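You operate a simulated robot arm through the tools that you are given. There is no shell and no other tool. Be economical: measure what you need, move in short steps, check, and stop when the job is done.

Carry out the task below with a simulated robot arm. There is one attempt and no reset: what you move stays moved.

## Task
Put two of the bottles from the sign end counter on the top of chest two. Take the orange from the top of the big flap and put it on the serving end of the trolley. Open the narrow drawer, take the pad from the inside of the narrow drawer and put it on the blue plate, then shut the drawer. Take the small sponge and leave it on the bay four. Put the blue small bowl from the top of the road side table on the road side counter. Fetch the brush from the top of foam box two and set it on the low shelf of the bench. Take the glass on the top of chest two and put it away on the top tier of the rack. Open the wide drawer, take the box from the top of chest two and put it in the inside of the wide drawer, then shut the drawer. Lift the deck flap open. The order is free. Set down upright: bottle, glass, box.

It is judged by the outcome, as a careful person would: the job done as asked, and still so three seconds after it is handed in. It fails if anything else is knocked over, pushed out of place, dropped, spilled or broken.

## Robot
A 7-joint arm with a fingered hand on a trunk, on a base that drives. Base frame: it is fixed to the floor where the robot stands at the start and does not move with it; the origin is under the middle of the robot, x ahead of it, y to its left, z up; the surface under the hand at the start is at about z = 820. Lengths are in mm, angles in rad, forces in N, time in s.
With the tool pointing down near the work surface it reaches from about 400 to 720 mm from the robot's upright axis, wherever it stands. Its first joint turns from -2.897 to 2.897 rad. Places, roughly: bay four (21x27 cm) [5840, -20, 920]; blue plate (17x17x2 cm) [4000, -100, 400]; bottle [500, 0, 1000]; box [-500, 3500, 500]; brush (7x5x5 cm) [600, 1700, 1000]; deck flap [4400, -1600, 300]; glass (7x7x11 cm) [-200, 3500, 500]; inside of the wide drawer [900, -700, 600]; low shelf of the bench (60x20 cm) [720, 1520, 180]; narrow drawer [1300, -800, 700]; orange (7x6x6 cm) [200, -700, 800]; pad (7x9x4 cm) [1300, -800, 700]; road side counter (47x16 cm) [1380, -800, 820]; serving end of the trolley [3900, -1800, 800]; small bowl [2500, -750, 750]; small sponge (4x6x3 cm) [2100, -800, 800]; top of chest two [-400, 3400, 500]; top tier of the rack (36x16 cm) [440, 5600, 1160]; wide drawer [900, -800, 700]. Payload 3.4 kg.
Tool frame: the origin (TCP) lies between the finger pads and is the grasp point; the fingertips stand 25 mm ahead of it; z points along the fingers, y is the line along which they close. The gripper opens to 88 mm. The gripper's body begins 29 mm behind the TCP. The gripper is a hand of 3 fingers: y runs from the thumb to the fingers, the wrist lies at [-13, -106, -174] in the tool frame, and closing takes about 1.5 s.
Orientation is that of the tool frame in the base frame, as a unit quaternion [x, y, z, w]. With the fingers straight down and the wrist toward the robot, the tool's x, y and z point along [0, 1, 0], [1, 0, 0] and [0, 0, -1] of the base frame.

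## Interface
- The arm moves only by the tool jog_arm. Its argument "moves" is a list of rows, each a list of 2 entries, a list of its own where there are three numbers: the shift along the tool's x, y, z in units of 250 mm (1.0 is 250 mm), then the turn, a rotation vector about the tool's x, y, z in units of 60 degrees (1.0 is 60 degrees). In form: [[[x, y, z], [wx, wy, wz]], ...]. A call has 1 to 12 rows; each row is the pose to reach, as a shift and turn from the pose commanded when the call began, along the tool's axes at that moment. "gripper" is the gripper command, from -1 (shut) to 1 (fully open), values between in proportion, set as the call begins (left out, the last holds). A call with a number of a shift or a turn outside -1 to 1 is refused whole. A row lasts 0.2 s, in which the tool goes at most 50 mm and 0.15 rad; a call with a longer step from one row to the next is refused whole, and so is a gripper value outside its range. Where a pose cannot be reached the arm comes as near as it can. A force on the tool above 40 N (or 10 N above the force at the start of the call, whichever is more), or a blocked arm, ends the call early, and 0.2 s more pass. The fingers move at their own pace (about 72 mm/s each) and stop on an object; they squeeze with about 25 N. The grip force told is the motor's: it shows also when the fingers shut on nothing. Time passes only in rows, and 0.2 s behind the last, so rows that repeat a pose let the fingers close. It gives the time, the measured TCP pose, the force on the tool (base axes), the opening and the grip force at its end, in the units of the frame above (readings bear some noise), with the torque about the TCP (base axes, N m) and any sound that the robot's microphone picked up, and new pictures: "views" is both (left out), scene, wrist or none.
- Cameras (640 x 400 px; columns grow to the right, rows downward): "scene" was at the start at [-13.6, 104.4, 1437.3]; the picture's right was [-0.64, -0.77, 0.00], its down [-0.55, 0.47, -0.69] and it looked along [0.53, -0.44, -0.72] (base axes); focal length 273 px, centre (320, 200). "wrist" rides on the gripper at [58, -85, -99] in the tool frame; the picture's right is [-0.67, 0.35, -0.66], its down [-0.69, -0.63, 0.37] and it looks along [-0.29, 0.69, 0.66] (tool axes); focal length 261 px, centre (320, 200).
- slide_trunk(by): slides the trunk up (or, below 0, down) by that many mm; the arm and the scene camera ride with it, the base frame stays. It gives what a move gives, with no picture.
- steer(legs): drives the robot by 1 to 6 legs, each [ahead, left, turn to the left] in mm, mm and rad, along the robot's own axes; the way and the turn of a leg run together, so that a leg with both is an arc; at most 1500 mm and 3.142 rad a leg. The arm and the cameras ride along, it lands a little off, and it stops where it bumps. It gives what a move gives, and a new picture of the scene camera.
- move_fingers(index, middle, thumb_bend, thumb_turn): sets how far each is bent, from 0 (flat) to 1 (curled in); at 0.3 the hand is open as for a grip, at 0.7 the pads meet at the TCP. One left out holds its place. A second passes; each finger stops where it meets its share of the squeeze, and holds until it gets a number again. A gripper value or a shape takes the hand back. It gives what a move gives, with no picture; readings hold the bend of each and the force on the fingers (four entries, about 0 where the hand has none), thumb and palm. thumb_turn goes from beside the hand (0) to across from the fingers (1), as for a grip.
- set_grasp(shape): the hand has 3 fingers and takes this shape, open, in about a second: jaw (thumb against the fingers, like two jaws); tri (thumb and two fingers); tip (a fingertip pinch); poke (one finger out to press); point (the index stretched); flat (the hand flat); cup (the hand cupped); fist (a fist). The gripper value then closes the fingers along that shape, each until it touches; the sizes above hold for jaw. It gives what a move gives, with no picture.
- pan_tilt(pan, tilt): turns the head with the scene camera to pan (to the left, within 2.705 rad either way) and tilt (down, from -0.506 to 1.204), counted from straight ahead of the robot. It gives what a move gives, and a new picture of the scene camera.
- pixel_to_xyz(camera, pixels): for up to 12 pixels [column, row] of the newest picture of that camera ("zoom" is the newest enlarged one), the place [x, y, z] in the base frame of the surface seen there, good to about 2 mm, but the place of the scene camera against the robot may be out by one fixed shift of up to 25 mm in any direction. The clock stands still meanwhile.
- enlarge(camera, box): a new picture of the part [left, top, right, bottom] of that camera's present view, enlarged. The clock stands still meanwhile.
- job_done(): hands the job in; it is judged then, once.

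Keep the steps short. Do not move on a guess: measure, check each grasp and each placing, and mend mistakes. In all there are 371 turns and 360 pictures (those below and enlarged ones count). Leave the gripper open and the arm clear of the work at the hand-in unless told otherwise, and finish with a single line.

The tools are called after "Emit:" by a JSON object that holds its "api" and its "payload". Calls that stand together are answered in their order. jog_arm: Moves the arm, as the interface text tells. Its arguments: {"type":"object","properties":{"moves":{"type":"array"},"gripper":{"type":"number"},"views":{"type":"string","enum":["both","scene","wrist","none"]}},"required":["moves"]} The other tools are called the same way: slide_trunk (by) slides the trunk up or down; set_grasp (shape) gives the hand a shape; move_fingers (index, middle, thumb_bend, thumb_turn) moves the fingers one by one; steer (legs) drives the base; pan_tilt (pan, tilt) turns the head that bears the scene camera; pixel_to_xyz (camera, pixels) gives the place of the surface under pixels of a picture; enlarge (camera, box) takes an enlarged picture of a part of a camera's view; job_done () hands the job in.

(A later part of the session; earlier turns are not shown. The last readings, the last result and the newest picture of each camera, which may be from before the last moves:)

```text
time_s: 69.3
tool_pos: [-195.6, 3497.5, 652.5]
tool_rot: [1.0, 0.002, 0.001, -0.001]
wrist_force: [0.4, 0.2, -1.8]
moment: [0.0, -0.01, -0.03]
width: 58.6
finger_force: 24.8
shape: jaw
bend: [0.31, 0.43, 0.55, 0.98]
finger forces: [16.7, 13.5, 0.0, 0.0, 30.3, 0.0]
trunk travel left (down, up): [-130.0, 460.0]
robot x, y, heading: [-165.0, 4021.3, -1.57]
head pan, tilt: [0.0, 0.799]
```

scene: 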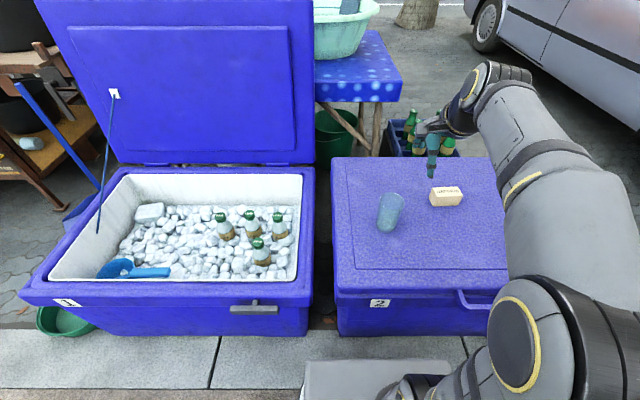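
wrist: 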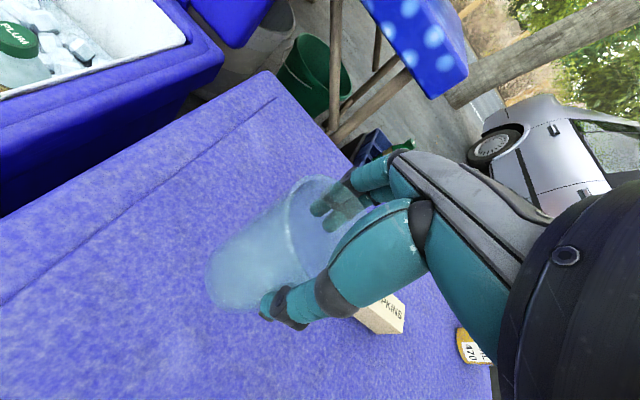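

I back off, raise the trunk, and turn to face the rack.

Emit:
{"api": "steer", "payload": {"legs": [[-200, 0, 0], [0, 500, 0], [0, 0, 3.14]]}}

Emit:
{"api": "slide_trunk", "payload": {"by": 450}}

Emit:
{"api": "pan_tilt", "payload": {"pan": 0.1, "tilt": 0.35}}

```text
time_s: 80.8
tool_pos: [359.0, 4741.1, 652.4]
tool_rot: [-0.01, 1.0, 0.0, 0.0]
wrist_force: [0.7, 0.0, -2.3]
moment: [-0.03, -0.01, 0.02]
width: 57.3
finger_force: 25.1
shape: jaw
bend: [0.31, 0.43, 0.56, 0.98]
finger forces: [14.0, 13.2, 0.0, 0.1, 27.0, 0.1]
trunk travel left (down, up): [-130.0, 460.0]
robot x, y, heading: [335.4, 4221.2, 1.595]
head pan, tilt: [0.0, 0.799]
```

scene: 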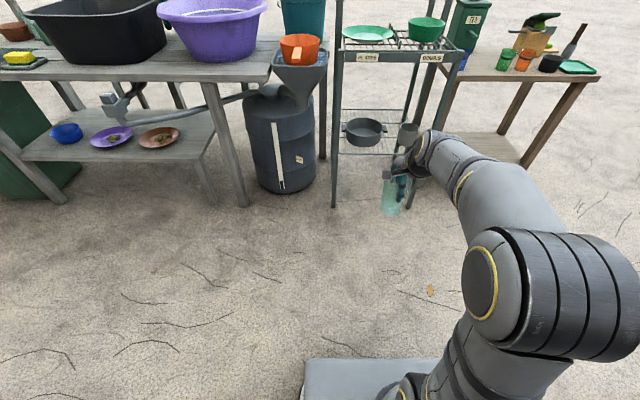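

```text
refused: 450 is not a number from -400 to 400
```

```text
time_s: 81.7
tool_pos: [359.1, 4742.0, 652.9]
tool_rot: [-0.01, 1.0, 0.0, 0.0]
wrist_force: [0.5, 0.1, -3.2]
moment: [-0.03, -0.01, 0.02]
width: 57.4
finger_force: 24.9
shape: jaw
bend: [0.31, 0.43, 0.56, 0.98]
finger forces: [14.1, 13.2, 0.0, 0.1, 27.0, 0.0]
trunk travel left (down, up): [-130.0, 460.0]
robot x, y, heading: [335.9, 4224.1, 1.591]
head pan, tilt: [0.099, 0.351]
```

scene: 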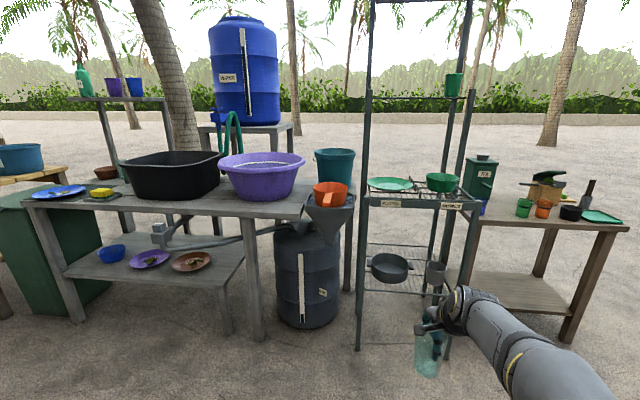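

Emit:
{"api": "slide_trunk", "payload": {"by": 390}}

Emit:
{"api": "pan_tilt", "payload": {"pan": 0.0, "tilt": 0.3}}

```text
time_s: 85.5
tool_pos: [359.9, 4741.7, 1043.2]
tool_rot: [-0.01, 1.0, 0.001, 0.0]
wrist_force: [-0.2, 0.3, -1.5]
moment: [0.02, -0.02, 0.03]
width: 57.5
finger_force: 25.2
shape: jaw
bend: [0.31, 0.43, 0.56, 0.98]
finger forces: [14.1, 13.1, 0.0, 0.1, 27.0, 0.0]
trunk travel left (down, up): [-520.0, 70.0]
robot x, y, heading: [335.4, 4219.9, 1.594]
head pan, tilt: [0.099, 0.351]
```

```text
time_s: 86.2
tool_pos: [360.4, 4741.1, 1044.1]
tool_rot: [-0.01, 1.0, 0.0, 0.001]
wrist_force: [-1.1, 0.2, -1.4]
moment: [0.0, 0.01, 0.02]
width: 57.3
finger_force: 25.4
shape: jaw
bend: [0.31, 0.43, 0.56, 0.98]
finger forces: [13.9, 13.0, 0.0, 0.0, 27.0, 0.1]
trunk travel left (down, up): [-520.0, 70.0]
robot x, y, heading: [337.0, 4223.0, 1.59]
head pan, tilt: [0.0, 0.3]
```

scene: 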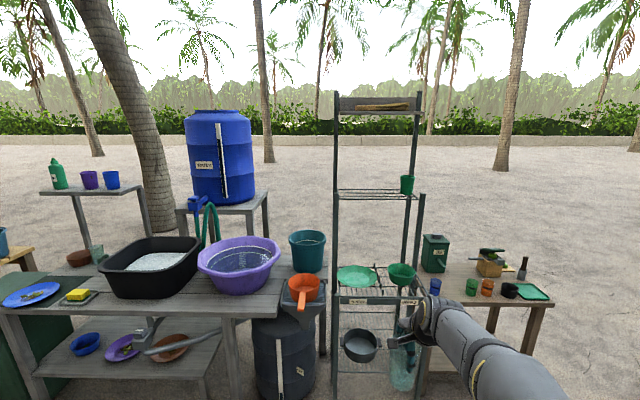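

Emit:
{"api": "pixel_to_xyz", "payload": {"camera": "scene", "pixels": [[345, 196], [400, 197], [345, 190], [340, 111], [400, 111], [380, 105], [407, 184], [375, 193], [336, 250], [415, 200], [365, 195], [350, 300]]}}

Emit:
{"api": "enlarge", "payload": {"camera": "scene", "box": [310, 80, 450, 320]}}

```text
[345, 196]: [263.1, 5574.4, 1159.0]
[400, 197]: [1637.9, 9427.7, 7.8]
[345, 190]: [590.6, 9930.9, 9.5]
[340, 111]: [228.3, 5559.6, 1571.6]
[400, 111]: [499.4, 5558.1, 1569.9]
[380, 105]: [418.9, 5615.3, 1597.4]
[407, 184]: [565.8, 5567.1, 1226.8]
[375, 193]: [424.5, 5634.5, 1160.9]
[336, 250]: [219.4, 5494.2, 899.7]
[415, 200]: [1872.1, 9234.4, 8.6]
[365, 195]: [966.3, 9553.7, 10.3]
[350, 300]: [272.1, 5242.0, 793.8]
```

```text
1.67 times, centred on (380, 200) of scene
```

zoom: 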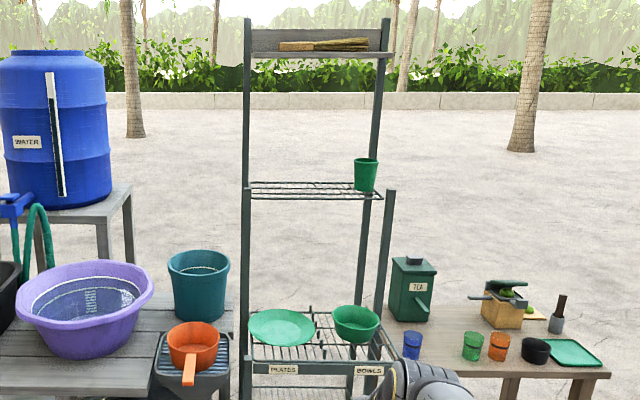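

The top tier is the wire tier at z≈1151 (scene bias +9), under a higher shelf at ≈1560. I raise the arm and creep closer, then look again.

Emit:
{"api": "steer", "payload": {"legs": [[400, -48, -0.022]]}}

Emit:
{"api": "slide_trunk", "payload": {"by": 65}}

Emit:
{"api": "jog_arm", "payload": {"moves": [[[0, 0, -0.2], [0, 0, 0]], [[0, 0, -0.4], [0, 0, 0]], [[0, 0, -0.6], [0, 0, 0]], [[0, 0, -0.72], [0, 0, 0]]]}}

```text
time_s: 88.7
tool_pos: [414.2, 5140.4, 1044.5]
tool_rot: [0.0, 1.0, -0.001, -0.001]
wrist_force: [0.1, -0.6, -0.7]
moment: [-0.01, -0.03, 0.01]
width: 57.6
finger_force: 25.3
shape: jaw
bend: [0.31, 0.43, 0.56, 0.98]
finger forces: [14.0, 13.1, 0.0, 0.1, 27.0, 0.1]
trunk travel left (down, up): [-520.0, 70.0]
robot x, y, heading: [382.6, 4620.1, 1.57]
head pan, tilt: [0.0, 0.3]
```

scene: 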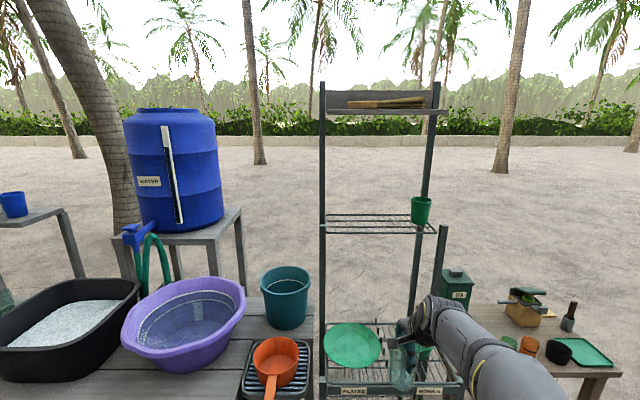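

```text
time_s: 89.7
tool_pos: [414.0, 5140.2, 1108.5]
tool_rot: [-0.001, 1.0, -0.001, 0.0]
wrist_force: [0.0, 0.7, -2.3]
moment: [0.0, 0.04, -0.02]
width: 57.8
finger_force: 25.5
shape: jaw
bend: [0.31, 0.43, 0.56, 0.98]
finger forces: [14.0, 13.0, 0.1, 0.1, 26.9, 0.0]
trunk travel left (down, up): [-585.0, 5.0]
robot x, y, heading: [378.9, 4622.2, 1.571]
head pan, tilt: [0.0, 0.3]
```

```text
time_s: 90.7
tool_pos: [412.7, 5140.3, 1288.9]
tool_rot: [-0.001, 1.0, -0.001, -0.001]
wrist_force: [-0.5, 0.1, -1.5]
moment: [-0.04, -0.03, 0.02]
width: 57.5
finger_force: 25.3
shape: jaw
bend: [0.31, 0.43, 0.56, 0.98]
finger forces: [13.6, 13.1, 0.0, 0.1, 26.5, 0.1]
trunk travel left (down, up): [-585.0, 5.0]
robot x, y, heading: [381.0, 4621.7, 1.571]
head pan, tilt: [0.0, 0.3]
```

scene: 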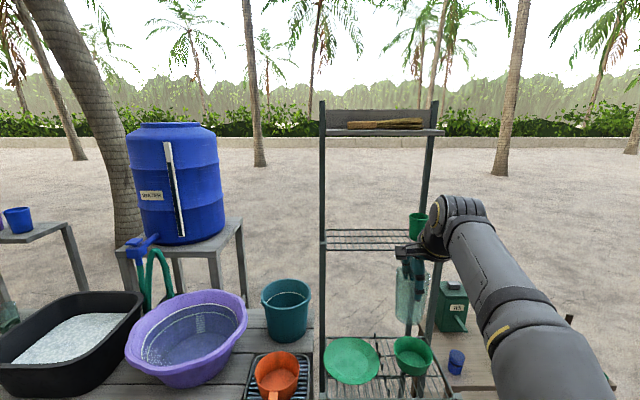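
wrist: 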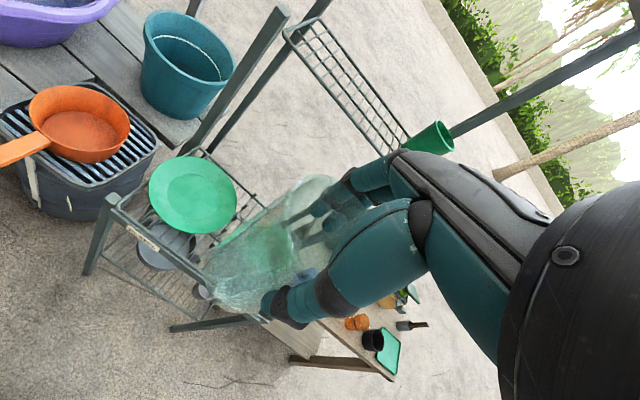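

Emit:
{"api": "pixel_to_xyz", "payload": {"camera": "wrist", "pixels": [[292, 40], [302, 58], [330, 107], [322, 20], [280, 14], [340, 40], [372, 82], [108, 200], [300, 25], [350, 137], [420, 140], [385, 130]]}}

Emit:
{"api": "pixel_to_xyz", "payload": {"camera": "scene", "pixels": [[340, 250], [330, 235], [327, 230], [330, 248], [380, 230], [325, 280], [417, 222], [435, 270], [340, 240], [360, 245], [324, 370], [325, 395]]}}

Emit:
{"api": "enlarge", "payload": {"camera": "wrist", "box": [240, 0, 460, 180]}}

```text
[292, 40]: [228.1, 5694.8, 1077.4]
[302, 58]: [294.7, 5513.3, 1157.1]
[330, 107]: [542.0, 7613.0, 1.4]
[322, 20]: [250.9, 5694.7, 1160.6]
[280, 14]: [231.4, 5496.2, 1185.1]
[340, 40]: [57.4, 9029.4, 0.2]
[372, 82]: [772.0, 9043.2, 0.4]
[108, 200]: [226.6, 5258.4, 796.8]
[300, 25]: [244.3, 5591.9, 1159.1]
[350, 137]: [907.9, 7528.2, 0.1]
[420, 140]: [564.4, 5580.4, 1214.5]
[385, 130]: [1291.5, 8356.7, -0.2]
```

```text
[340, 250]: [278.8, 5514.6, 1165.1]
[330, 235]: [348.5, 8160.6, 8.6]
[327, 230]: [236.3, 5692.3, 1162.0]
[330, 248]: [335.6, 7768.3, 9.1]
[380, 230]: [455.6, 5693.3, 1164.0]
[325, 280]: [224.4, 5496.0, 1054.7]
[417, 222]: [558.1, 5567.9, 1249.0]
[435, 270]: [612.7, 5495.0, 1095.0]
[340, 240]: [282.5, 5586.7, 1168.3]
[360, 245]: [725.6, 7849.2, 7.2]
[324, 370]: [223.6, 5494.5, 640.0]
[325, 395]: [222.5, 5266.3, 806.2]
```

```text
2.22 times, centred on (350, 90) of wrist
```

zoom: 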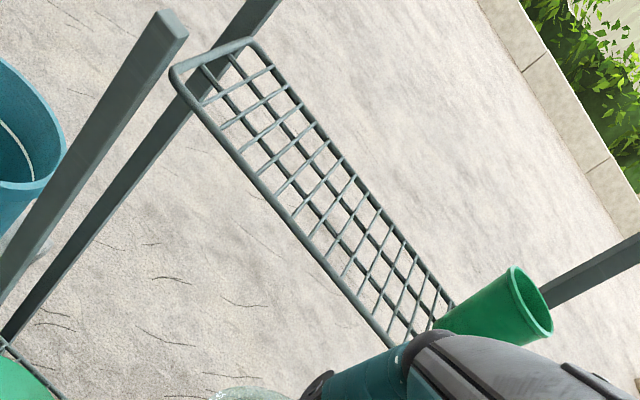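

The tier's wires are at z≈1160, between y 5513 and 5695, x 240–620; the cup is at x≈565. I drive 330 ahead, then reach out.

Emit:
{"api": "steer", "payload": {"legs": [[330, 0, 0]]}}

Emit:
{"api": "jog_arm", "payload": {"moves": [[[0, 0.15, 0], [0, 0, 0]], [[0, 0.3, 0], [0, 0, 0]], [[0, 0.45, 0], [0, 0, 0]], [[0, 0.54, 0], [0, 0, 0]]]}}

```text
time_s: 92.9
tool_pos: [408.3, 5473.6, 1288.0]
tool_rot: [-0.002, 1.0, -0.001, 0.0]
wrist_force: [0.4, 0.4, -1.8]
moment: [0.01, -0.01, -0.02]
width: 57.5
finger_force: 25.5
shape: jaw
bend: [0.31, 0.43, 0.56, 0.98]
finger forces: [13.6, 13.1, 0.0, 0.1, 26.6, 0.0]
trunk travel left (down, up): [-585.0, 5.0]
robot x, y, heading: [380.9, 4953.0, 1.576]
head pan, tilt: [0.0, 0.3]
```

scene: 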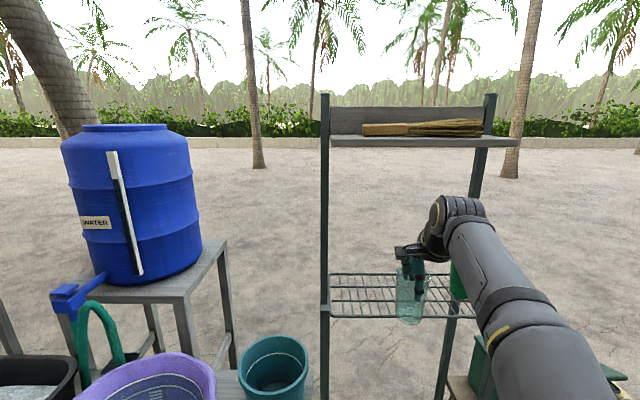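

```text
time_s: 93.9
tool_pos: [407.4, 5576.9, 1281.7]
tool_rot: [-0.002, 1.0, -0.002, 0.001]
wrist_force: [-0.3, 0.9, -2.9]
moment: [0.0, -0.02, 0.03]
width: 57.0
finger_force: 24.9
shape: jaw
bend: [0.31, 0.44, 0.56, 0.98]
finger forces: [13.7, 13.0, 0.0, 0.0, 26.5, 0.1]
out of reach, approached as far as the arm can: row 3, 4
trunk travel left (down, up): [-585.0, 5.0]
robot x, y, heading: [375.2, 4952.5, 1.575]
head pan, tilt: [0.0, 0.3]
```

scene: 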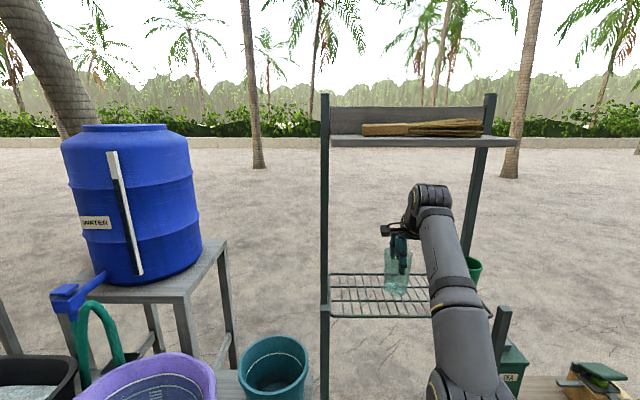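
wrist: 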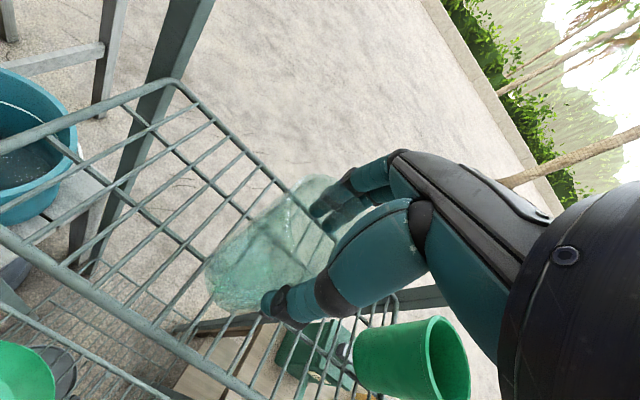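

Reach limit met (needs 27 mm more). I pull the arm back a bit, check where the lower rack front is, and drive closer.

Emit:
{"api": "jog_arm", "payload": {"moves": [[[0, -0.15, 0], [0, 0, 0]], [[0, -0.3, 0], [0, 0, 0]]], "views": "none"}}

Emit:
{"api": "pan_tilt", "payload": {"pan": 0.2, "tilt": 1.2}}

```text
time_s: 94.5
tool_pos: [408.5, 5498.4, 1281.9]
tool_rot: [-0.002, 1.0, 0.001, -0.001]
wrist_force: [-0.1, -0.4, -3.2]
moment: [0.03, -0.02, 0.02]
width: 56.7
finger_force: 25.0
shape: jaw
bend: [0.31, 0.44, 0.57, 0.98]
finger forces: [13.3, 13.0, 0.0, 0.0, 26.0, 0.0]
trunk travel left (down, up): [-585.0, 5.0]
robot x, y, heading: [377.6, 4949.1, 1.578]
head pan, tilt: [0.0, 0.3]
```

```text
time_s: 95.7
tool_pos: [406.4, 5502.6, 1281.5]
tool_rot: [-0.002, 1.0, -0.001, -0.001]
wrist_force: [0.0, 0.3, -1.8]
moment: [-0.03, 0.01, 0.02]
width: 57.0
finger_force: 24.9
shape: jaw
bend: [0.31, 0.44, 0.57, 0.98]
finger forces: [13.2, 12.9, 0.1, 0.0, 26.1, 0.0]
trunk travel left (down, up): [-585.0, 5.0]
robot x, y, heading: [376.9, 4950.8, 1.572]
head pan, tilt: [0.201, 1.201]
```

scene: 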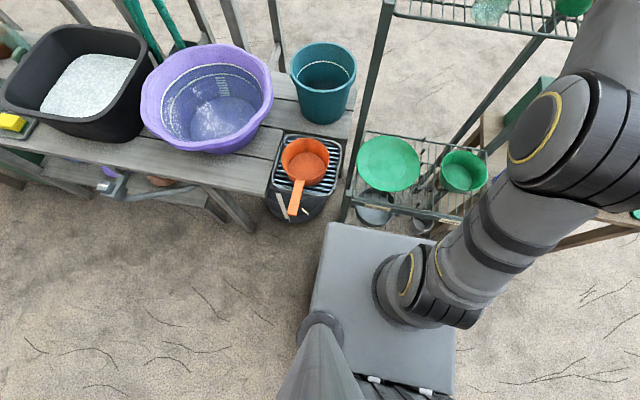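

Emit:
{"api": "pixel_to_xyz", "payload": {"camera": "scene", "pixels": [[335, 227], [430, 238], [320, 310], [343, 219], [450, 219], [230, 225], [440, 395]]}}

```text
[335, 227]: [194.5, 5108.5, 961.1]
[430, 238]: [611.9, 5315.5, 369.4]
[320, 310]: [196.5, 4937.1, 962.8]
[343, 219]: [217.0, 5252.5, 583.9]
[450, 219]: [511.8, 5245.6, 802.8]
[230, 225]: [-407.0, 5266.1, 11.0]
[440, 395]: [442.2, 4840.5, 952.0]
```

What looked like the base is the trunk carriage. Placing at y≈5580 is still well on the tier, so I only creep 20 mm and then extend.

Emit:
{"api": "steer", "payload": {"legs": [[20, 0, 0]]}}

Emit:
{"api": "jog_arm", "payload": {"moves": [[[0, 0.1, 0], [0, 0, 0]], [[0, 0.2, 0], [0, 0, 0]], [[0, 0.25, 0.03], [0, 0, 0]]]}}

```text
time_s: 96.5
tool_pos: [407.6, 5522.2, 1280.9]
tool_rot: [-0.002, 1.0, -0.002, 0.0]
wrist_force: [-0.1, 0.2, -3.1]
moment: [0.01, -0.01, 0.04]
width: 57.0
finger_force: 24.8
shape: jaw
bend: [0.31, 0.44, 0.57, 0.98]
finger forces: [13.2, 12.9, 0.0, 0.0, 25.9, 0.0]
trunk travel left (down, up): [-585.0, 5.0]
robot x, y, heading: [379.0, 4973.9, 1.573]
head pan, tilt: [0.201, 1.201]
```

scene: 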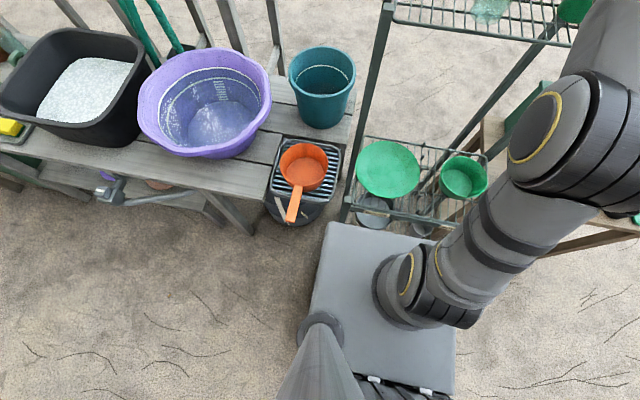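

```text
time_s: 97.3
tool_pos: [407.8, 5583.6, 1274.2]
tool_rot: [-0.003, 1.0, 0.0, 0.001]
wrist_force: [-0.3, 0.1, -0.7]
moment: [-0.01, -0.02, -0.02]
width: 56.8
finger_force: 24.9
shape: jaw
bend: [0.31, 0.44, 0.57, 0.98]
finger forces: [13.1, 12.9, 0.1, 0.0, 25.7, 0.0]
trunk travel left (down, up): [-585.0, 5.0]
robot x, y, heading: [376.3, 4971.1, 1.576]
head pan, tilt: [0.201, 1.201]
```

scene: 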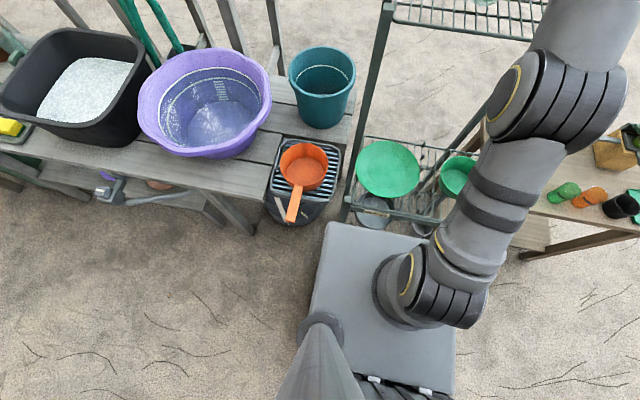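
wrist: 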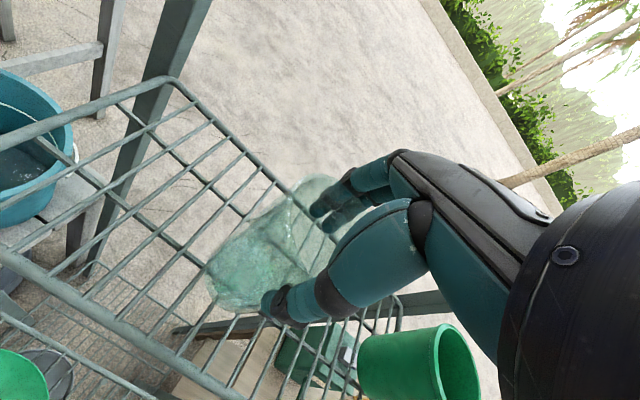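

Emit:
{"api": "pixel_to_xyz", "payload": {"camera": "wrist", "pixels": [[205, 126], [130, 333], [135, 190], [178, 150], [90, 180], [215, 240], [230, 300]]}}

Emit:
{"api": "jog_arm", "payload": {"moves": [[[0, 0, 0.03], [0, 0, 0]], [[0, 0, 0.06], [0, 0, 0]], [[0, 0, 0.07], [0, 0, 0]]], "views": "wrist"}}

```text
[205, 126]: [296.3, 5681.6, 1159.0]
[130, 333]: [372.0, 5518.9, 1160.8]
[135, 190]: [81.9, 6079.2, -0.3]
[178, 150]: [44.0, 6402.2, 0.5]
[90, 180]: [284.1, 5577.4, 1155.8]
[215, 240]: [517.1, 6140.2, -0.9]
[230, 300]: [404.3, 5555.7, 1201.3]
```

```text
time_s: 98.1
tool_pos: [407.4, 5584.4, 1255.0]
tool_rot: [-0.002, 1.0, -0.001, 0.0]
wrist_force: [-0.1, 0.4, -1.6]
moment: [0.01, -0.02, 0.02]
width: 56.8
finger_force: 25.6
shape: jaw
bend: [0.31, 0.44, 0.57, 0.98]
finger forces: [13.1, 12.8, 0.1, 0.0, 25.8, 0.0]
trunk travel left (down, up): [-585.0, 5.0]
robot x, y, heading: [380.8, 4974.9, 1.574]
head pan, tilt: [0.201, 1.201]
```

wrist: 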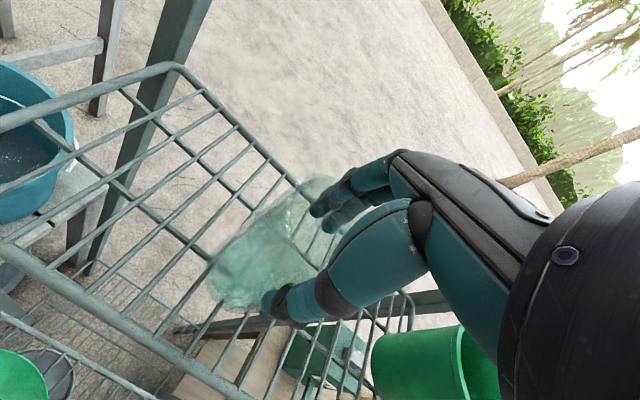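

Wires at ≈1156–1159; I lower further in 2 mm steps until the weight goes.

Emit:
{"api": "jog_arm", "payload": {"moves": [[[0, 0, 0.01], [0, 0, 0]], [[0, 0, 0.02], [0, 0, 0]], [[0, 0, 0.024], [0, 0, 0]], [[0, 0, 0.024], [0, 0, 0]]], "views": "none"}}

```text
time_s: 99.1
tool_pos: [405.9, 5582.7, 1252.8]
tool_rot: [-0.003, 1.0, 0.001, -0.001]
wrist_force: [-1.3, 0.2, 15.7]
moment: [0.45, -0.06, 0.04]
width: 56.7
finger_force: 24.8
shape: jaw
bend: [0.31, 0.44, 0.57, 0.98]
finger forces: [13.3, 14.0, 0.0, 0.0, 27.5, 0.0]
trunk travel left (down, up): [-585.0, 5.0]
robot x, y, heading: [374.8, 4974.7, 1.572]
head pan, tilt: [0.201, 1.201]
```

Firm contact at 1252.8. I back off 3 mm, then open and rise 60 mm.

Emit:
{"api": "jog_arm", "payload": {"moves": [[[0, 0, -0.012], [0, 0, 0]], [[0, 0, -0.012], [0, 0, 0]]], "views": "none"}}

Emit:
{"api": "jog_arm", "payload": {"moves": [[[0, 0, 0], [0, 0, 0]], [[0, 0, 0], [0, 0, 0]], [[0, 0, 0], [0, 0, 0]], [[0, 0, 0], [0, 0, 0]], [[0, 0, 0], [0, 0, 0]]], "gripper": 1, "views": "wrist"}}

```text
time_s: 99.7
tool_pos: [406.8, 5583.1, 1252.9]
tool_rot: [-0.003, 1.0, -0.001, 0.0]
wrist_force: [-1.5, 0.6, 8.5]
moment: [0.3, 0.0, 0.03]
width: 56.5
finger_force: 25.0
shape: jaw
bend: [0.31, 0.44, 0.57, 0.98]
finger forces: [13.4, 14.0, 0.0, 0.0, 27.1, 0.0]
trunk travel left (down, up): [-585.0, 5.0]
robot x, y, heading: [375.6, 4970.8, 1.575]
head pan, tilt: [0.201, 1.201]
```

```text
time_s: 100.9
tool_pos: [406.7, 5582.8, 1252.5]
tool_rot: [-0.003, 1.0, -0.001, 0.0]
wrist_force: [0.7, -0.5, 0.1]
moment: [0.01, -0.02, -0.02]
width: 88.1
finger_force: 0.0
shape: jaw
bend: [0.3, 0.3, 0.29, 0.98]
finger forces: [0.5, 0.0, 0.0, 0.0, 1.2, 0.0]
trunk travel left (down, up): [-585.0, 5.0]
robot x, y, heading: [374.1, 4969.4, 1.578]
head pan, tilt: [0.201, 1.201]
```

wrist: 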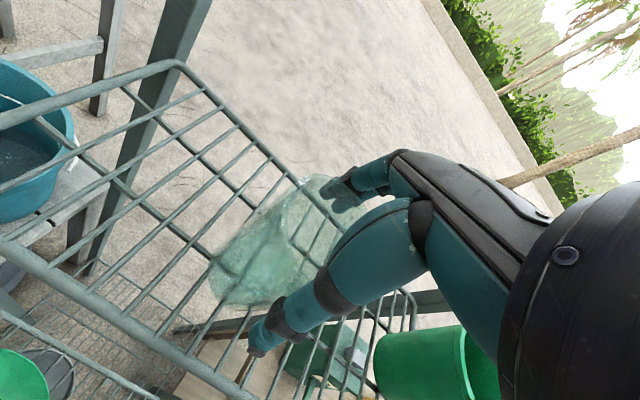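

Emit:
{"api": "jog_arm", "payload": {"moves": [[[0, 0, -0.05], [0, 0, 0]], [[0, 0, -0.1], [0, 0, 0]], [[0, 0, -0.15], [0, 0, 0]], [[0, 0, -0.18], [0, 0, 0]]], "views": "wrist"}}

```text
time_s: 101.9
tool_pos: [407.2, 5584.0, 1298.1]
tool_rot: [-0.003, 1.0, -0.002, 0.0]
wrist_force: [1.3, -0.7, -0.3]
moment: [-0.02, -0.01, -0.02]
width: 87.8
finger_force: 0.0
shape: jaw
bend: [0.3, 0.3, 0.3, 0.98]
finger forces: [0.0, 0.0, 0.0, 0.1, 0.0, 0.0]
trunk travel left (down, up): [-585.0, 5.0]
robot x, y, heading: [378.9, 4971.6, 1.575]
head pan, tilt: [0.201, 1.201]
```

wrist: 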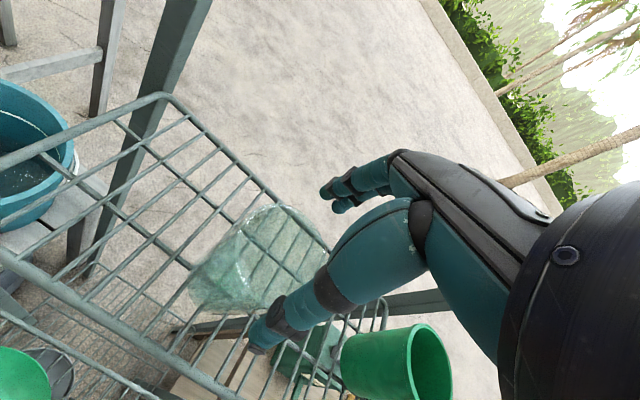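

Emit:
{"api": "jog_arm", "payload": {"moves": [[[0, 0, -0.04], [0, 0, 0]], [[0, -0.04, -0.1], [0, 0, 0]], [[0, -0.2, -0.12], [0, 0, 0]], [[0, -0.4, -0.12], [0, 0, 0]], [[0, -0.55, -0.12], [0, 0, 0]]], "views": "wrist"}}

Emit:
{"api": "steer", "payload": {"legs": [[-450, 0, 0]]}}

Emit:
{"api": "pan_tilt", "payload": {"pan": 0, "tilt": 0.4}}

```text
time_s: 103.1
tool_pos: [407.7, 5446.2, 1328.2]
tool_rot: [-0.002, 1.0, 0.0, 0.0]
wrist_force: [0.9, 0.1, 0.0]
moment: [-0.03, -0.01, 0.0]
width: 87.7
finger_force: 0.1
shape: jaw
bend: [0.3, 0.3, 0.3, 0.98]
finger forces: [0.1, 0.1, 0.0, 0.0, 0.0, 0.0]
out of reach, approached as far as the arm can: row 1, 2
trunk travel left (down, up): [-585.0, 5.0]
robot x, y, heading: [380.0, 4973.7, 1.573]
head pan, tilt: [0.201, 1.201]
```

wrist: 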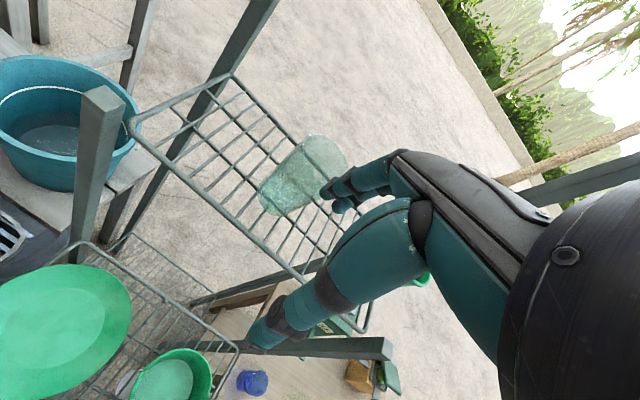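

```text
time_s: 105.8
tool_pos: [410.8, 4996.6, 1327.9]
tool_rot: [0.0, 1.0, 0.0, 0.0]
wrist_force: [0.0, -0.1, 0.1]
moment: [0.01, 0.01, 0.01]
width: 87.8
finger_force: 0.1
shape: jaw
bend: [0.3, 0.3, 0.3, 0.98]
finger forces: [0.1, 0.1, 0.0, 0.0, 0.1, 0.1]
trunk travel left (down, up): [-585.0, 5.0]
robot x, y, heading: [379.0, 4519.8, 1.57]
head pan, tilt: [0.201, 1.201]
```

scene: 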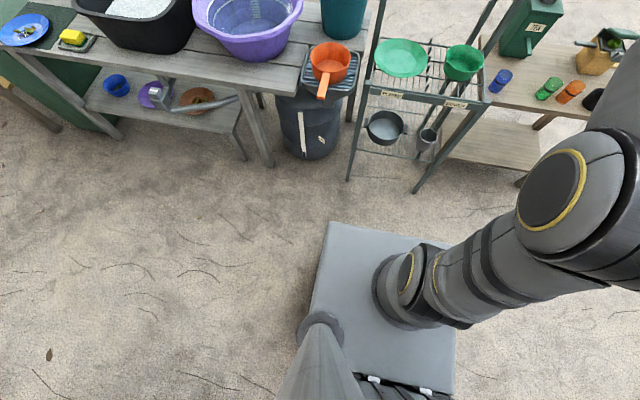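

```text
time_s: 106.9
tool_pos: [410.3, 4998.3, 1328.0]
tool_rot: [0.0, 1.0, -0.001, 0.0]
wrist_force: [0.1, -0.9, 0.1]
moment: [-0.03, -0.01, 0.0]
width: 87.7
finger_force: 0.0
shape: jaw
bend: [0.3, 0.3, 0.3, 0.98]
finger forces: [0.1, 0.1, 0.0, 0.1, 0.0, 0.0]
trunk travel left (down, up): [-585.0, 5.0]
robot x, y, heading: [383.1, 4522.0, 1.565]
head pan, tilt: [0.0, 0.4]
```

scene: 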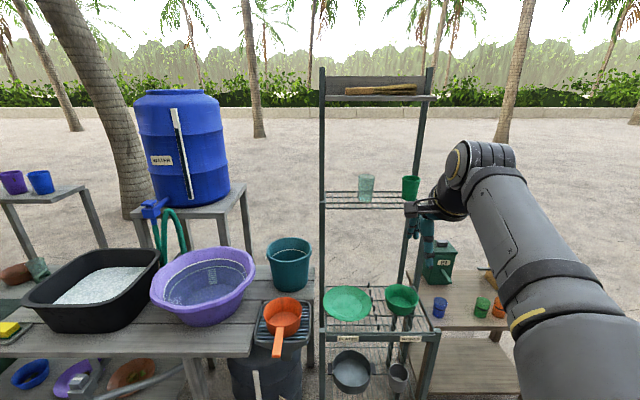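

The glass stands well on the tier. Next the brush: I drive around the chest's left side to the aisle in front of the foam boxes.

Emit:
{"api": "steer", "payload": {"legs": [[0, 1450, 0], [0, 180, 0], [-1450, 0, 0], [-1450, 0, 0], [-600, 0, 0]]}}

Emit:
{"api": "pan_tilt", "payload": {"pan": -1.2, "tilt": 0.5}}

```text
time_s: 131.8
tool_pos: [-1237.5, 1508.1, 1327.5]
tool_rot: [0.006, 1.0, 0.001, 0.0]
wrist_force: [-0.3, 0.5, 0.6]
moment: [-0.03, -0.03, 0.02]
width: 87.9
finger_force: 0.0
shape: jaw
bend: [0.3, 0.3, 0.3, 0.98]
finger forces: [0.0, 0.0, 0.0, 0.0, 0.0, 0.0]
trunk travel left (down, up): [-585.0, 5.0]
robot x, y, heading: [-1271.7, 1038.7, 1.563]
head pan, tilt: [0.0, 0.4]
```

scene: 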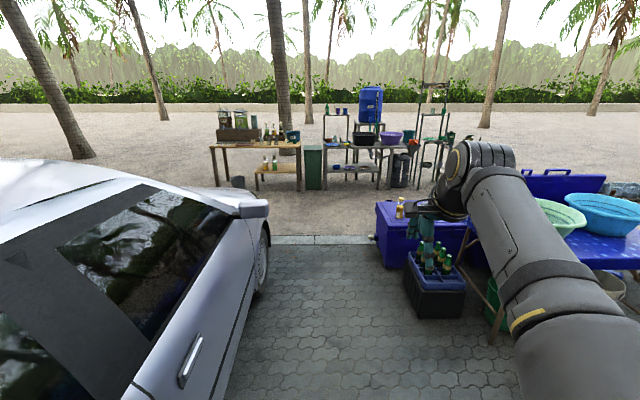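

```text
time_s: 133.2
tool_pos: [-1237.8, 1509.1, 1327.3]
tool_rot: [0.005, 1.0, -0.001, 0.0]
wrist_force: [0.0, 0.1, -0.3]
moment: [0.01, 0.01, -0.01]
width: 87.8
finger_force: 0.1
shape: jaw
bend: [0.3, 0.3, 0.3, 0.98]
finger forces: [0.0, 0.1, 0.1, 0.0, 0.0, 0.1]
trunk travel left (down, up): [-585.0, 5.0]
robot x, y, heading: [-1275.3, 1035.7, 1.561]
head pan, tilt: [-1.201, 0.499]
```

scene: 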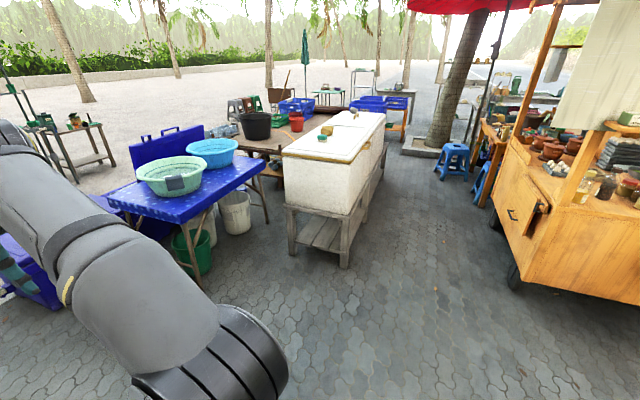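

Emit:
{"api": "steer", "payload": {"legs": [[-60, -1400, 0.008], [0, -400, 0]]}}

Emit:
{"api": "pan_tilt", "payload": {"pan": -0.3, "tilt": 0.9}}

```text
time_s: 142.3
tool_pos: [554.8, 1439.3, 1327.4]
tool_rot: [0.002, 1.0, -0.001, 0.0]
wrist_force: [0.8, -0.5, -0.1]
moment: [-0.05, 0.04, -0.03]
width: 87.5
finger_force: 0.1
shape: jaw
bend: [0.3, 0.3, 0.3, 0.98]
finger forces: [0.0, 0.0, 0.0, 0.0, 0.1, 0.1]
trunk travel left (down, up): [-585.0, 5.0]
robot x, y, heading: [522.1, 964.7, 1.568]
head pan, tilt: [-1.201, 0.499]
```

scene: 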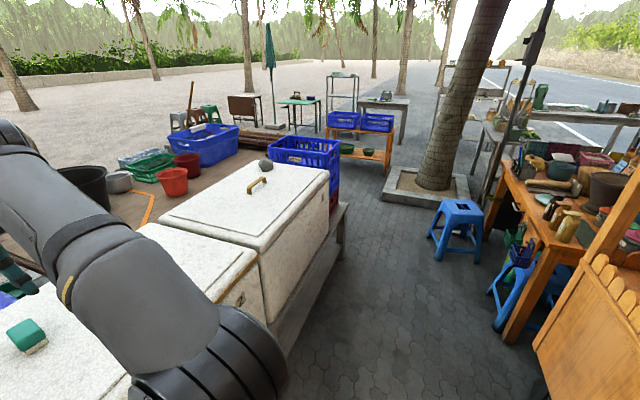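

```text
time_s: 143.5
tool_pos: [553.2, 1439.0, 1328.3]
tool_rot: [0.002, 1.0, -0.001, 0.0]
wrist_force: [-0.6, -0.3, -0.4]
moment: [-0.01, 0.05, 0.04]
width: 87.8
finger_force: 0.2
shape: jaw
bend: [0.3, 0.3, 0.3, 0.98]
finger forces: [0.0, 0.1, 0.1, 0.0, 0.1, 0.1]
trunk travel left (down, up): [-585.0, 5.0]
robot x, y, heading: [519.0, 966.2, 1.574]
head pan, tilt: [-0.3, 0.901]
```

scene: 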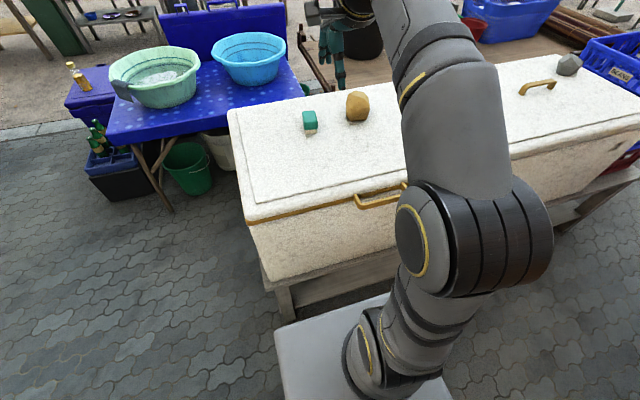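

The green-backed brush is at (310,122). I measure it and the box, handle and bench.

Emit:
{"api": "enlarge", "payload": {"camera": "scene", "box": [270, 80, 390, 150]}}

Emit:
{"api": "pixel_to_xyz", "payload": {"camera": "scene", "pixels": [[310, 117], [311, 128], [303, 133], [318, 131], [357, 100], [290, 150], [260, 215], [290, 250], [380, 203], [280, 300], [330, 300], [250, 100]]}}

```text
5.33 times, centred on (330, 115) of scene
```

zoom: 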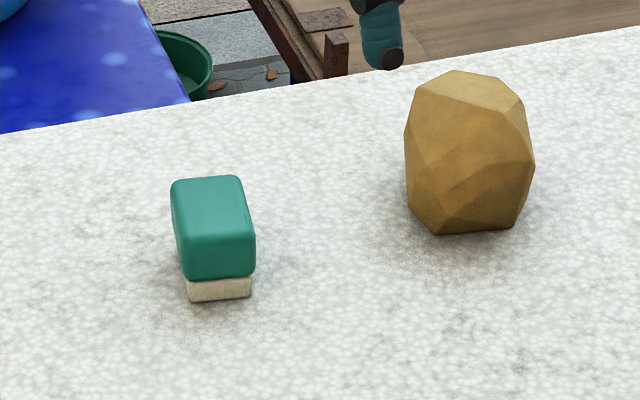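

```text
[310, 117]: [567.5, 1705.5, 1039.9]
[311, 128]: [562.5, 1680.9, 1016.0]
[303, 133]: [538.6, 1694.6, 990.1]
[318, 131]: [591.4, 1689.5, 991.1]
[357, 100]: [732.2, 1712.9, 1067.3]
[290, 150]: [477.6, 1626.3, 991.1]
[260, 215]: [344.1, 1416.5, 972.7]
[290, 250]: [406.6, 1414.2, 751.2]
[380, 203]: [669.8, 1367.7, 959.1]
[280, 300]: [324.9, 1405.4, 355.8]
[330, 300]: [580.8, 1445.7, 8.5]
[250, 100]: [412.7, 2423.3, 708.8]
```

Emit:
{"api": "steer", "payload": {"legs": [[70, 0, 0]]}}

Emit:
{"api": "slide_trunk", "payload": {"by": -180}}

Emit:
{"api": "jog_arm", "payload": {"moves": [[[0, 0.15, 0], [0, 0, 0]], [[0, 0.3, 0], [0, 0, 0]], [[0, 0.45, 0], [0, 0, 0]]]}}

```text
time_s: 144.5
tool_pos: [555.1, 1509.2, 1326.1]
tool_rot: [0.002, 1.0, 0.0, 0.0]
wrist_force: [0.3, -0.1, -0.5]
moment: [-0.02, -0.01, 0.0]
width: 87.8
finger_force: 0.0
shape: jaw
bend: [0.3, 0.3, 0.3, 0.98]
finger forces: [0.0, 0.1, 0.0, 0.0, 0.0, 0.1]
trunk travel left (down, up): [-585.0, 5.0]
robot x, y, heading: [521.1, 1032.4, 1.567]
head pan, tilt: [-0.3, 0.901]
```

scene: 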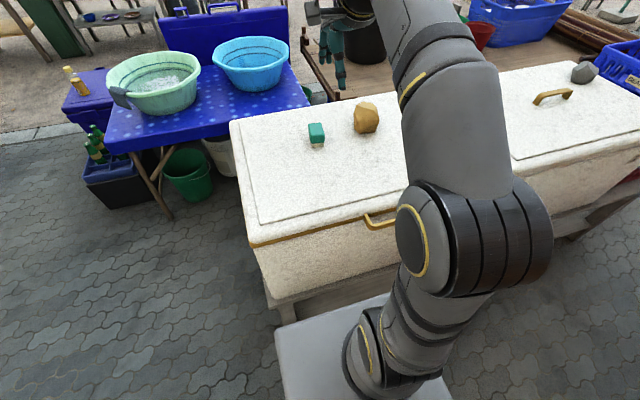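

```text
time_s: 146.5
tool_pos: [554.8, 1508.5, 1146.9]
tool_rot: [0.002, 1.0, -0.001, 0.0]
wrist_force: [-0.3, 0.0, 0.2]
moment: [0.02, 0.02, -0.01]
width: 87.9
finger_force: 0.1
shape: jaw
bend: [0.3, 0.3, 0.3, 0.98]
finger forces: [0.1, 0.0, 0.0, 0.0, 0.0, 0.0]
trunk travel left (down, up): [-405.0, 185.0]
robot x, y, heading: [522.7, 1035.8, 1.565]
head pan, tilt: [-0.3, 0.901]
```

```text
time_s: 147.3
tool_pos: [556.4, 1622.9, 1144.8]
tool_rot: [0.002, 1.0, -0.001, 0.0]
wrist_force: [-0.6, -0.1, -0.9]
moment: [0.0, 0.02, 0.02]
width: 87.9
finger_force: 0.1
shape: jaw
bend: [0.3, 0.3, 0.3, 0.98]
finger forces: [0.1, 0.0, 0.0, 0.0, 0.0, 0.1]
trunk travel left (down, up): [-405.0, 185.0]
robot x, y, heading: [517.7, 1035.1, 1.569]
head pan, tilt: [-0.3, 0.901]
```

scene: 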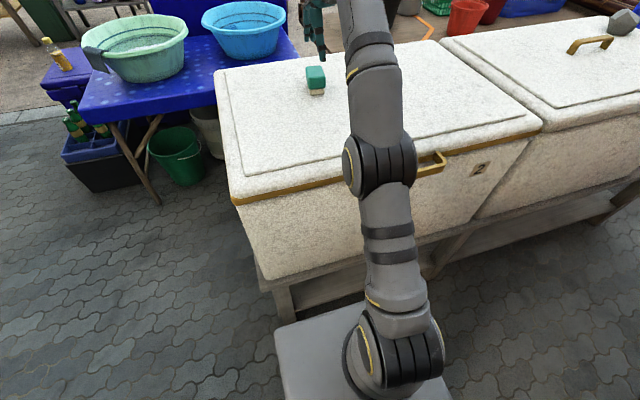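
wrist: 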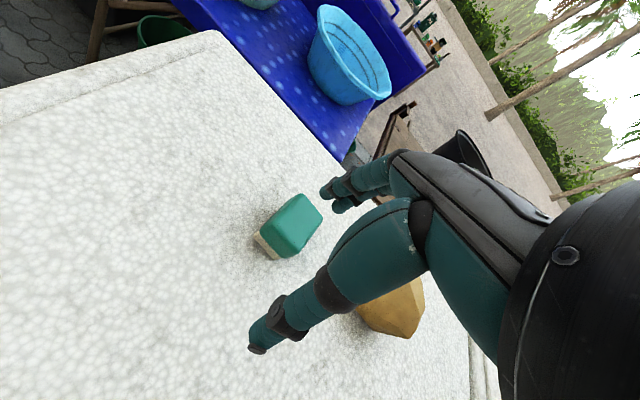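

Emit:
{"api": "enlarge", "payload": {"camera": "wrist", "box": [240, 180, 340, 270]}}

Emit:
{"api": "pixel_to_xyz", "payload": {"camera": "wrist", "pixels": [[295, 200], [316, 208], [275, 238], [298, 243], [295, 222], [240, 240]]}}

```text
4.44 times, centred on (290, 225) of wrist
```

zoom: 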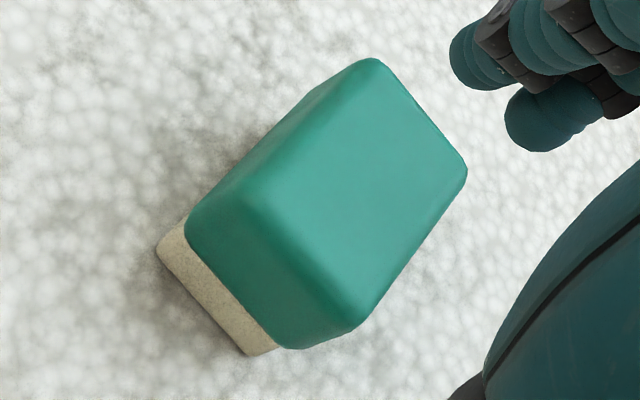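

```text
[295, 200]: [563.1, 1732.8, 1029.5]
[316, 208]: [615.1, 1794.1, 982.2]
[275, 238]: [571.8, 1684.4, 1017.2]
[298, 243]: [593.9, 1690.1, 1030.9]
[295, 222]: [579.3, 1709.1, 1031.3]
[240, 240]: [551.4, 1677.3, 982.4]
```

Emit:
{"api": "pixel_to_xyz", "payload": {"camera": "zoom", "pixels": [[372, 75], [455, 168], [352, 310], [262, 190], [360, 190], [260, 340]]}}

```text
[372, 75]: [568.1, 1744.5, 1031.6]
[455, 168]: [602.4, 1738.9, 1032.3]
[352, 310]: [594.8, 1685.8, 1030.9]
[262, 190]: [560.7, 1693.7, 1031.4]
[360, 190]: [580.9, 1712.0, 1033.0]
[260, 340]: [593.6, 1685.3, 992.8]
```

The label "2" confirms foam box two. Brush centre is (581,1714), top 1031, 70 mm along y and ~46 across x. The bench's low shelf is under the overhang, so I will hold the brush with a 45° forward tilt, closing along x. First I pull back 100 mm and turn the hand 90° about its axis.

Emit:
{"api": "jog_arm", "payload": {"moves": [[[0, -0.1, 0], [0, 0, 0.136]], [[0, -0.2, 0], [0, 0, 0.272]], [[0, -0.3, 0], [0, 0, 0.408]], [[0, -0.4, 0], [0, 0, 0.544]], [[0, -0.4, 0], [0, 0, 0.68]], [[0, -0.4, 0], [0, 0, 0.816]], [[0, -0.4, 0], [0, 0, 0.952]], [[0, -0.4, 0], [0, 0, 1]]], "views": "none"}}

Emit:
{"api": "jog_arm", "payload": {"moves": [[[0, 0, 0], [0, 0, 0.136]], [[0, 0, 0], [0, 0, 0.272]], [[0, 0, 0], [0, 0, 0.408]], [[0, 0, 0], [0, 0, 0.5]]], "views": "none"}}

Emit:
{"api": "jog_arm", "payload": {"moves": [[[0, 0, 0], [0, 0.136, 0]], [[0, 0, 0], [0, 0.272, 0]], [[0, 0, 0], [0, 0.408, 0]], [[0, 0, 0], [0, 0.544, 0]], [[0, 0, 0], [0, 0.68, 0]], [[0, 0, 0], [0, 0.75, 0]]], "views": "both"}}

```text
time_s: 149.1
tool_pos: [555.2, 1521.7, 1148.7]
tool_rot: [0.502, 0.865, -0.001, 0.001]
wrist_force: [0.4, 0.6, 1.1]
moment: [0.02, 0.02, -0.01]
width: 87.9
finger_force: 0.2
shape: jaw
bend: [0.3, 0.3, 0.3, 0.98]
finger forces: [0.1, 0.0, 0.0, 0.0, 0.0, 0.0]
trunk travel left (down, up): [-405.0, 185.0]
robot x, y, heading: [520.8, 1033.8, 1.568]
head pan, tilt: [-0.3, 0.901]
```

```text
time_s: 150.1
tool_pos: [556.5, 1522.0, 1143.7]
tool_rot: [0.701, 0.714, -0.007, 0.003]
wrist_force: [0.4, -0.1, 0.4]
moment: [-0.01, 0.04, -0.01]
width: 87.9
finger_force: 0.0
shape: jaw
bend: [0.3, 0.3, 0.3, 0.98]
finger forces: [0.0, 0.0, 0.1, 0.0, 0.0, 0.1]
out of reach, approached as far as the arm can: row 4
trunk travel left (down, up): [-405.0, 185.0]
robot x, y, heading: [521.9, 1032.4, 1.566]
head pan, tilt: [-0.3, 0.901]
```

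```text
time_s: 151.5
tool_pos: [557.7, 1521.1, 1142.0]
tool_rot: [0.653, 0.653, 0.271, -0.271]
wrist_force: [0.4, 0.9, 0.1]
moment: [-0.02, 0.0, -0.02]
width: 87.9
finger_force: 0.0
shape: jaw
bend: [0.3, 0.3, 0.3, 0.98]
finger forces: [0.1, 0.0, 0.1, 0.0, 0.0, 0.1]
trunk travel left (down, up): [-405.0, 185.0]
robot x, y, heading: [521.3, 1032.9, 1.566]
head pan, tilt: [-0.3, 0.901]
```

scene: 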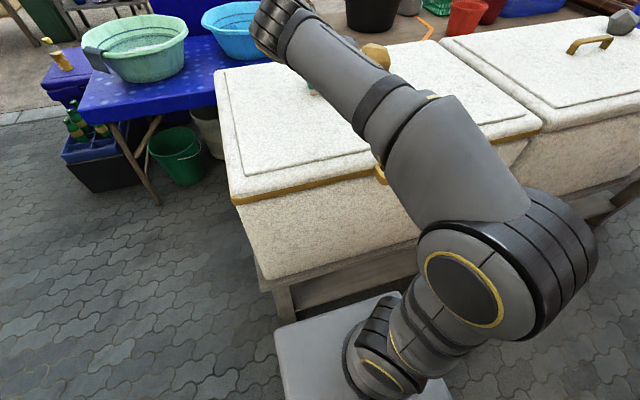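
wrist: 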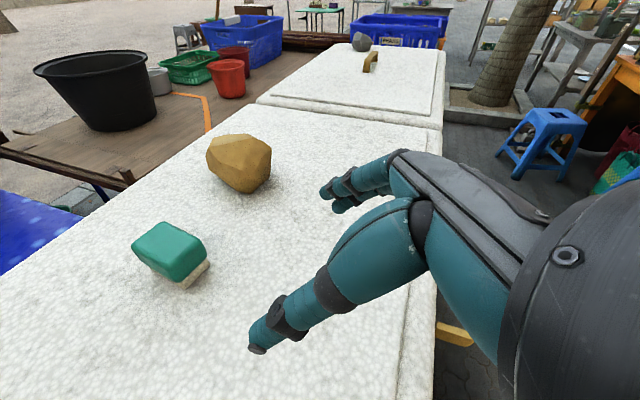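

Tool is tilted 45° with the fingers closing along x. I align sideways, then go in along the fingers to 40 mm short.

Emit:
{"api": "jog_arm", "payload": {"moves": [[[0.138, 0.092, 0], [0, 0, 0]], [[0.138, 0.092, 0.19], [0, 0, 0]], [[0.138, 0.092, 0.38], [0, 0, 0]], [[0.138, 0.092, 0.57], [0, 0, 0]], [[0.138, 0.092, 0.68], [0, 0, 0]]], "views": "wrist"}}

```text
time_s: 152.7
tool_pos: [581.9, 1664.9, 1045.3]
tool_rot: [0.655, 0.652, 0.271, -0.27]
wrist_force: [-0.4, 0.0, 0.8]
moment: [0.0, 0.0, 0.0]
width: 88.2
finger_force: 0.1
shape: jaw
bend: [0.3, 0.3, 0.3, 0.98]
finger forces: [0.0, 0.0, 0.0, 0.1, 0.0, 0.0]
trunk travel left (down, up): [-405.0, 185.0]
robot x, y, heading: [520.0, 1033.9, 1.568]
head pan, tilt: [-0.3, 0.901]
```

wrist: 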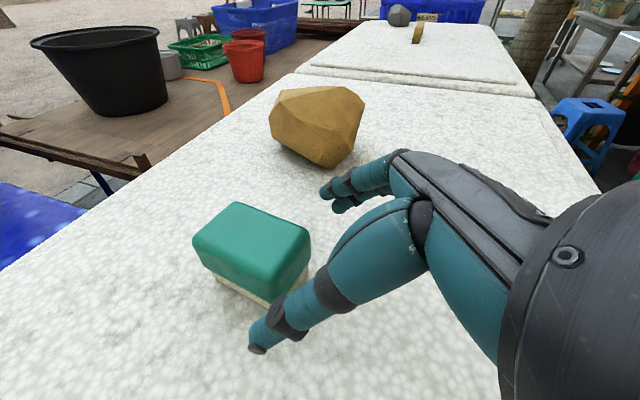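

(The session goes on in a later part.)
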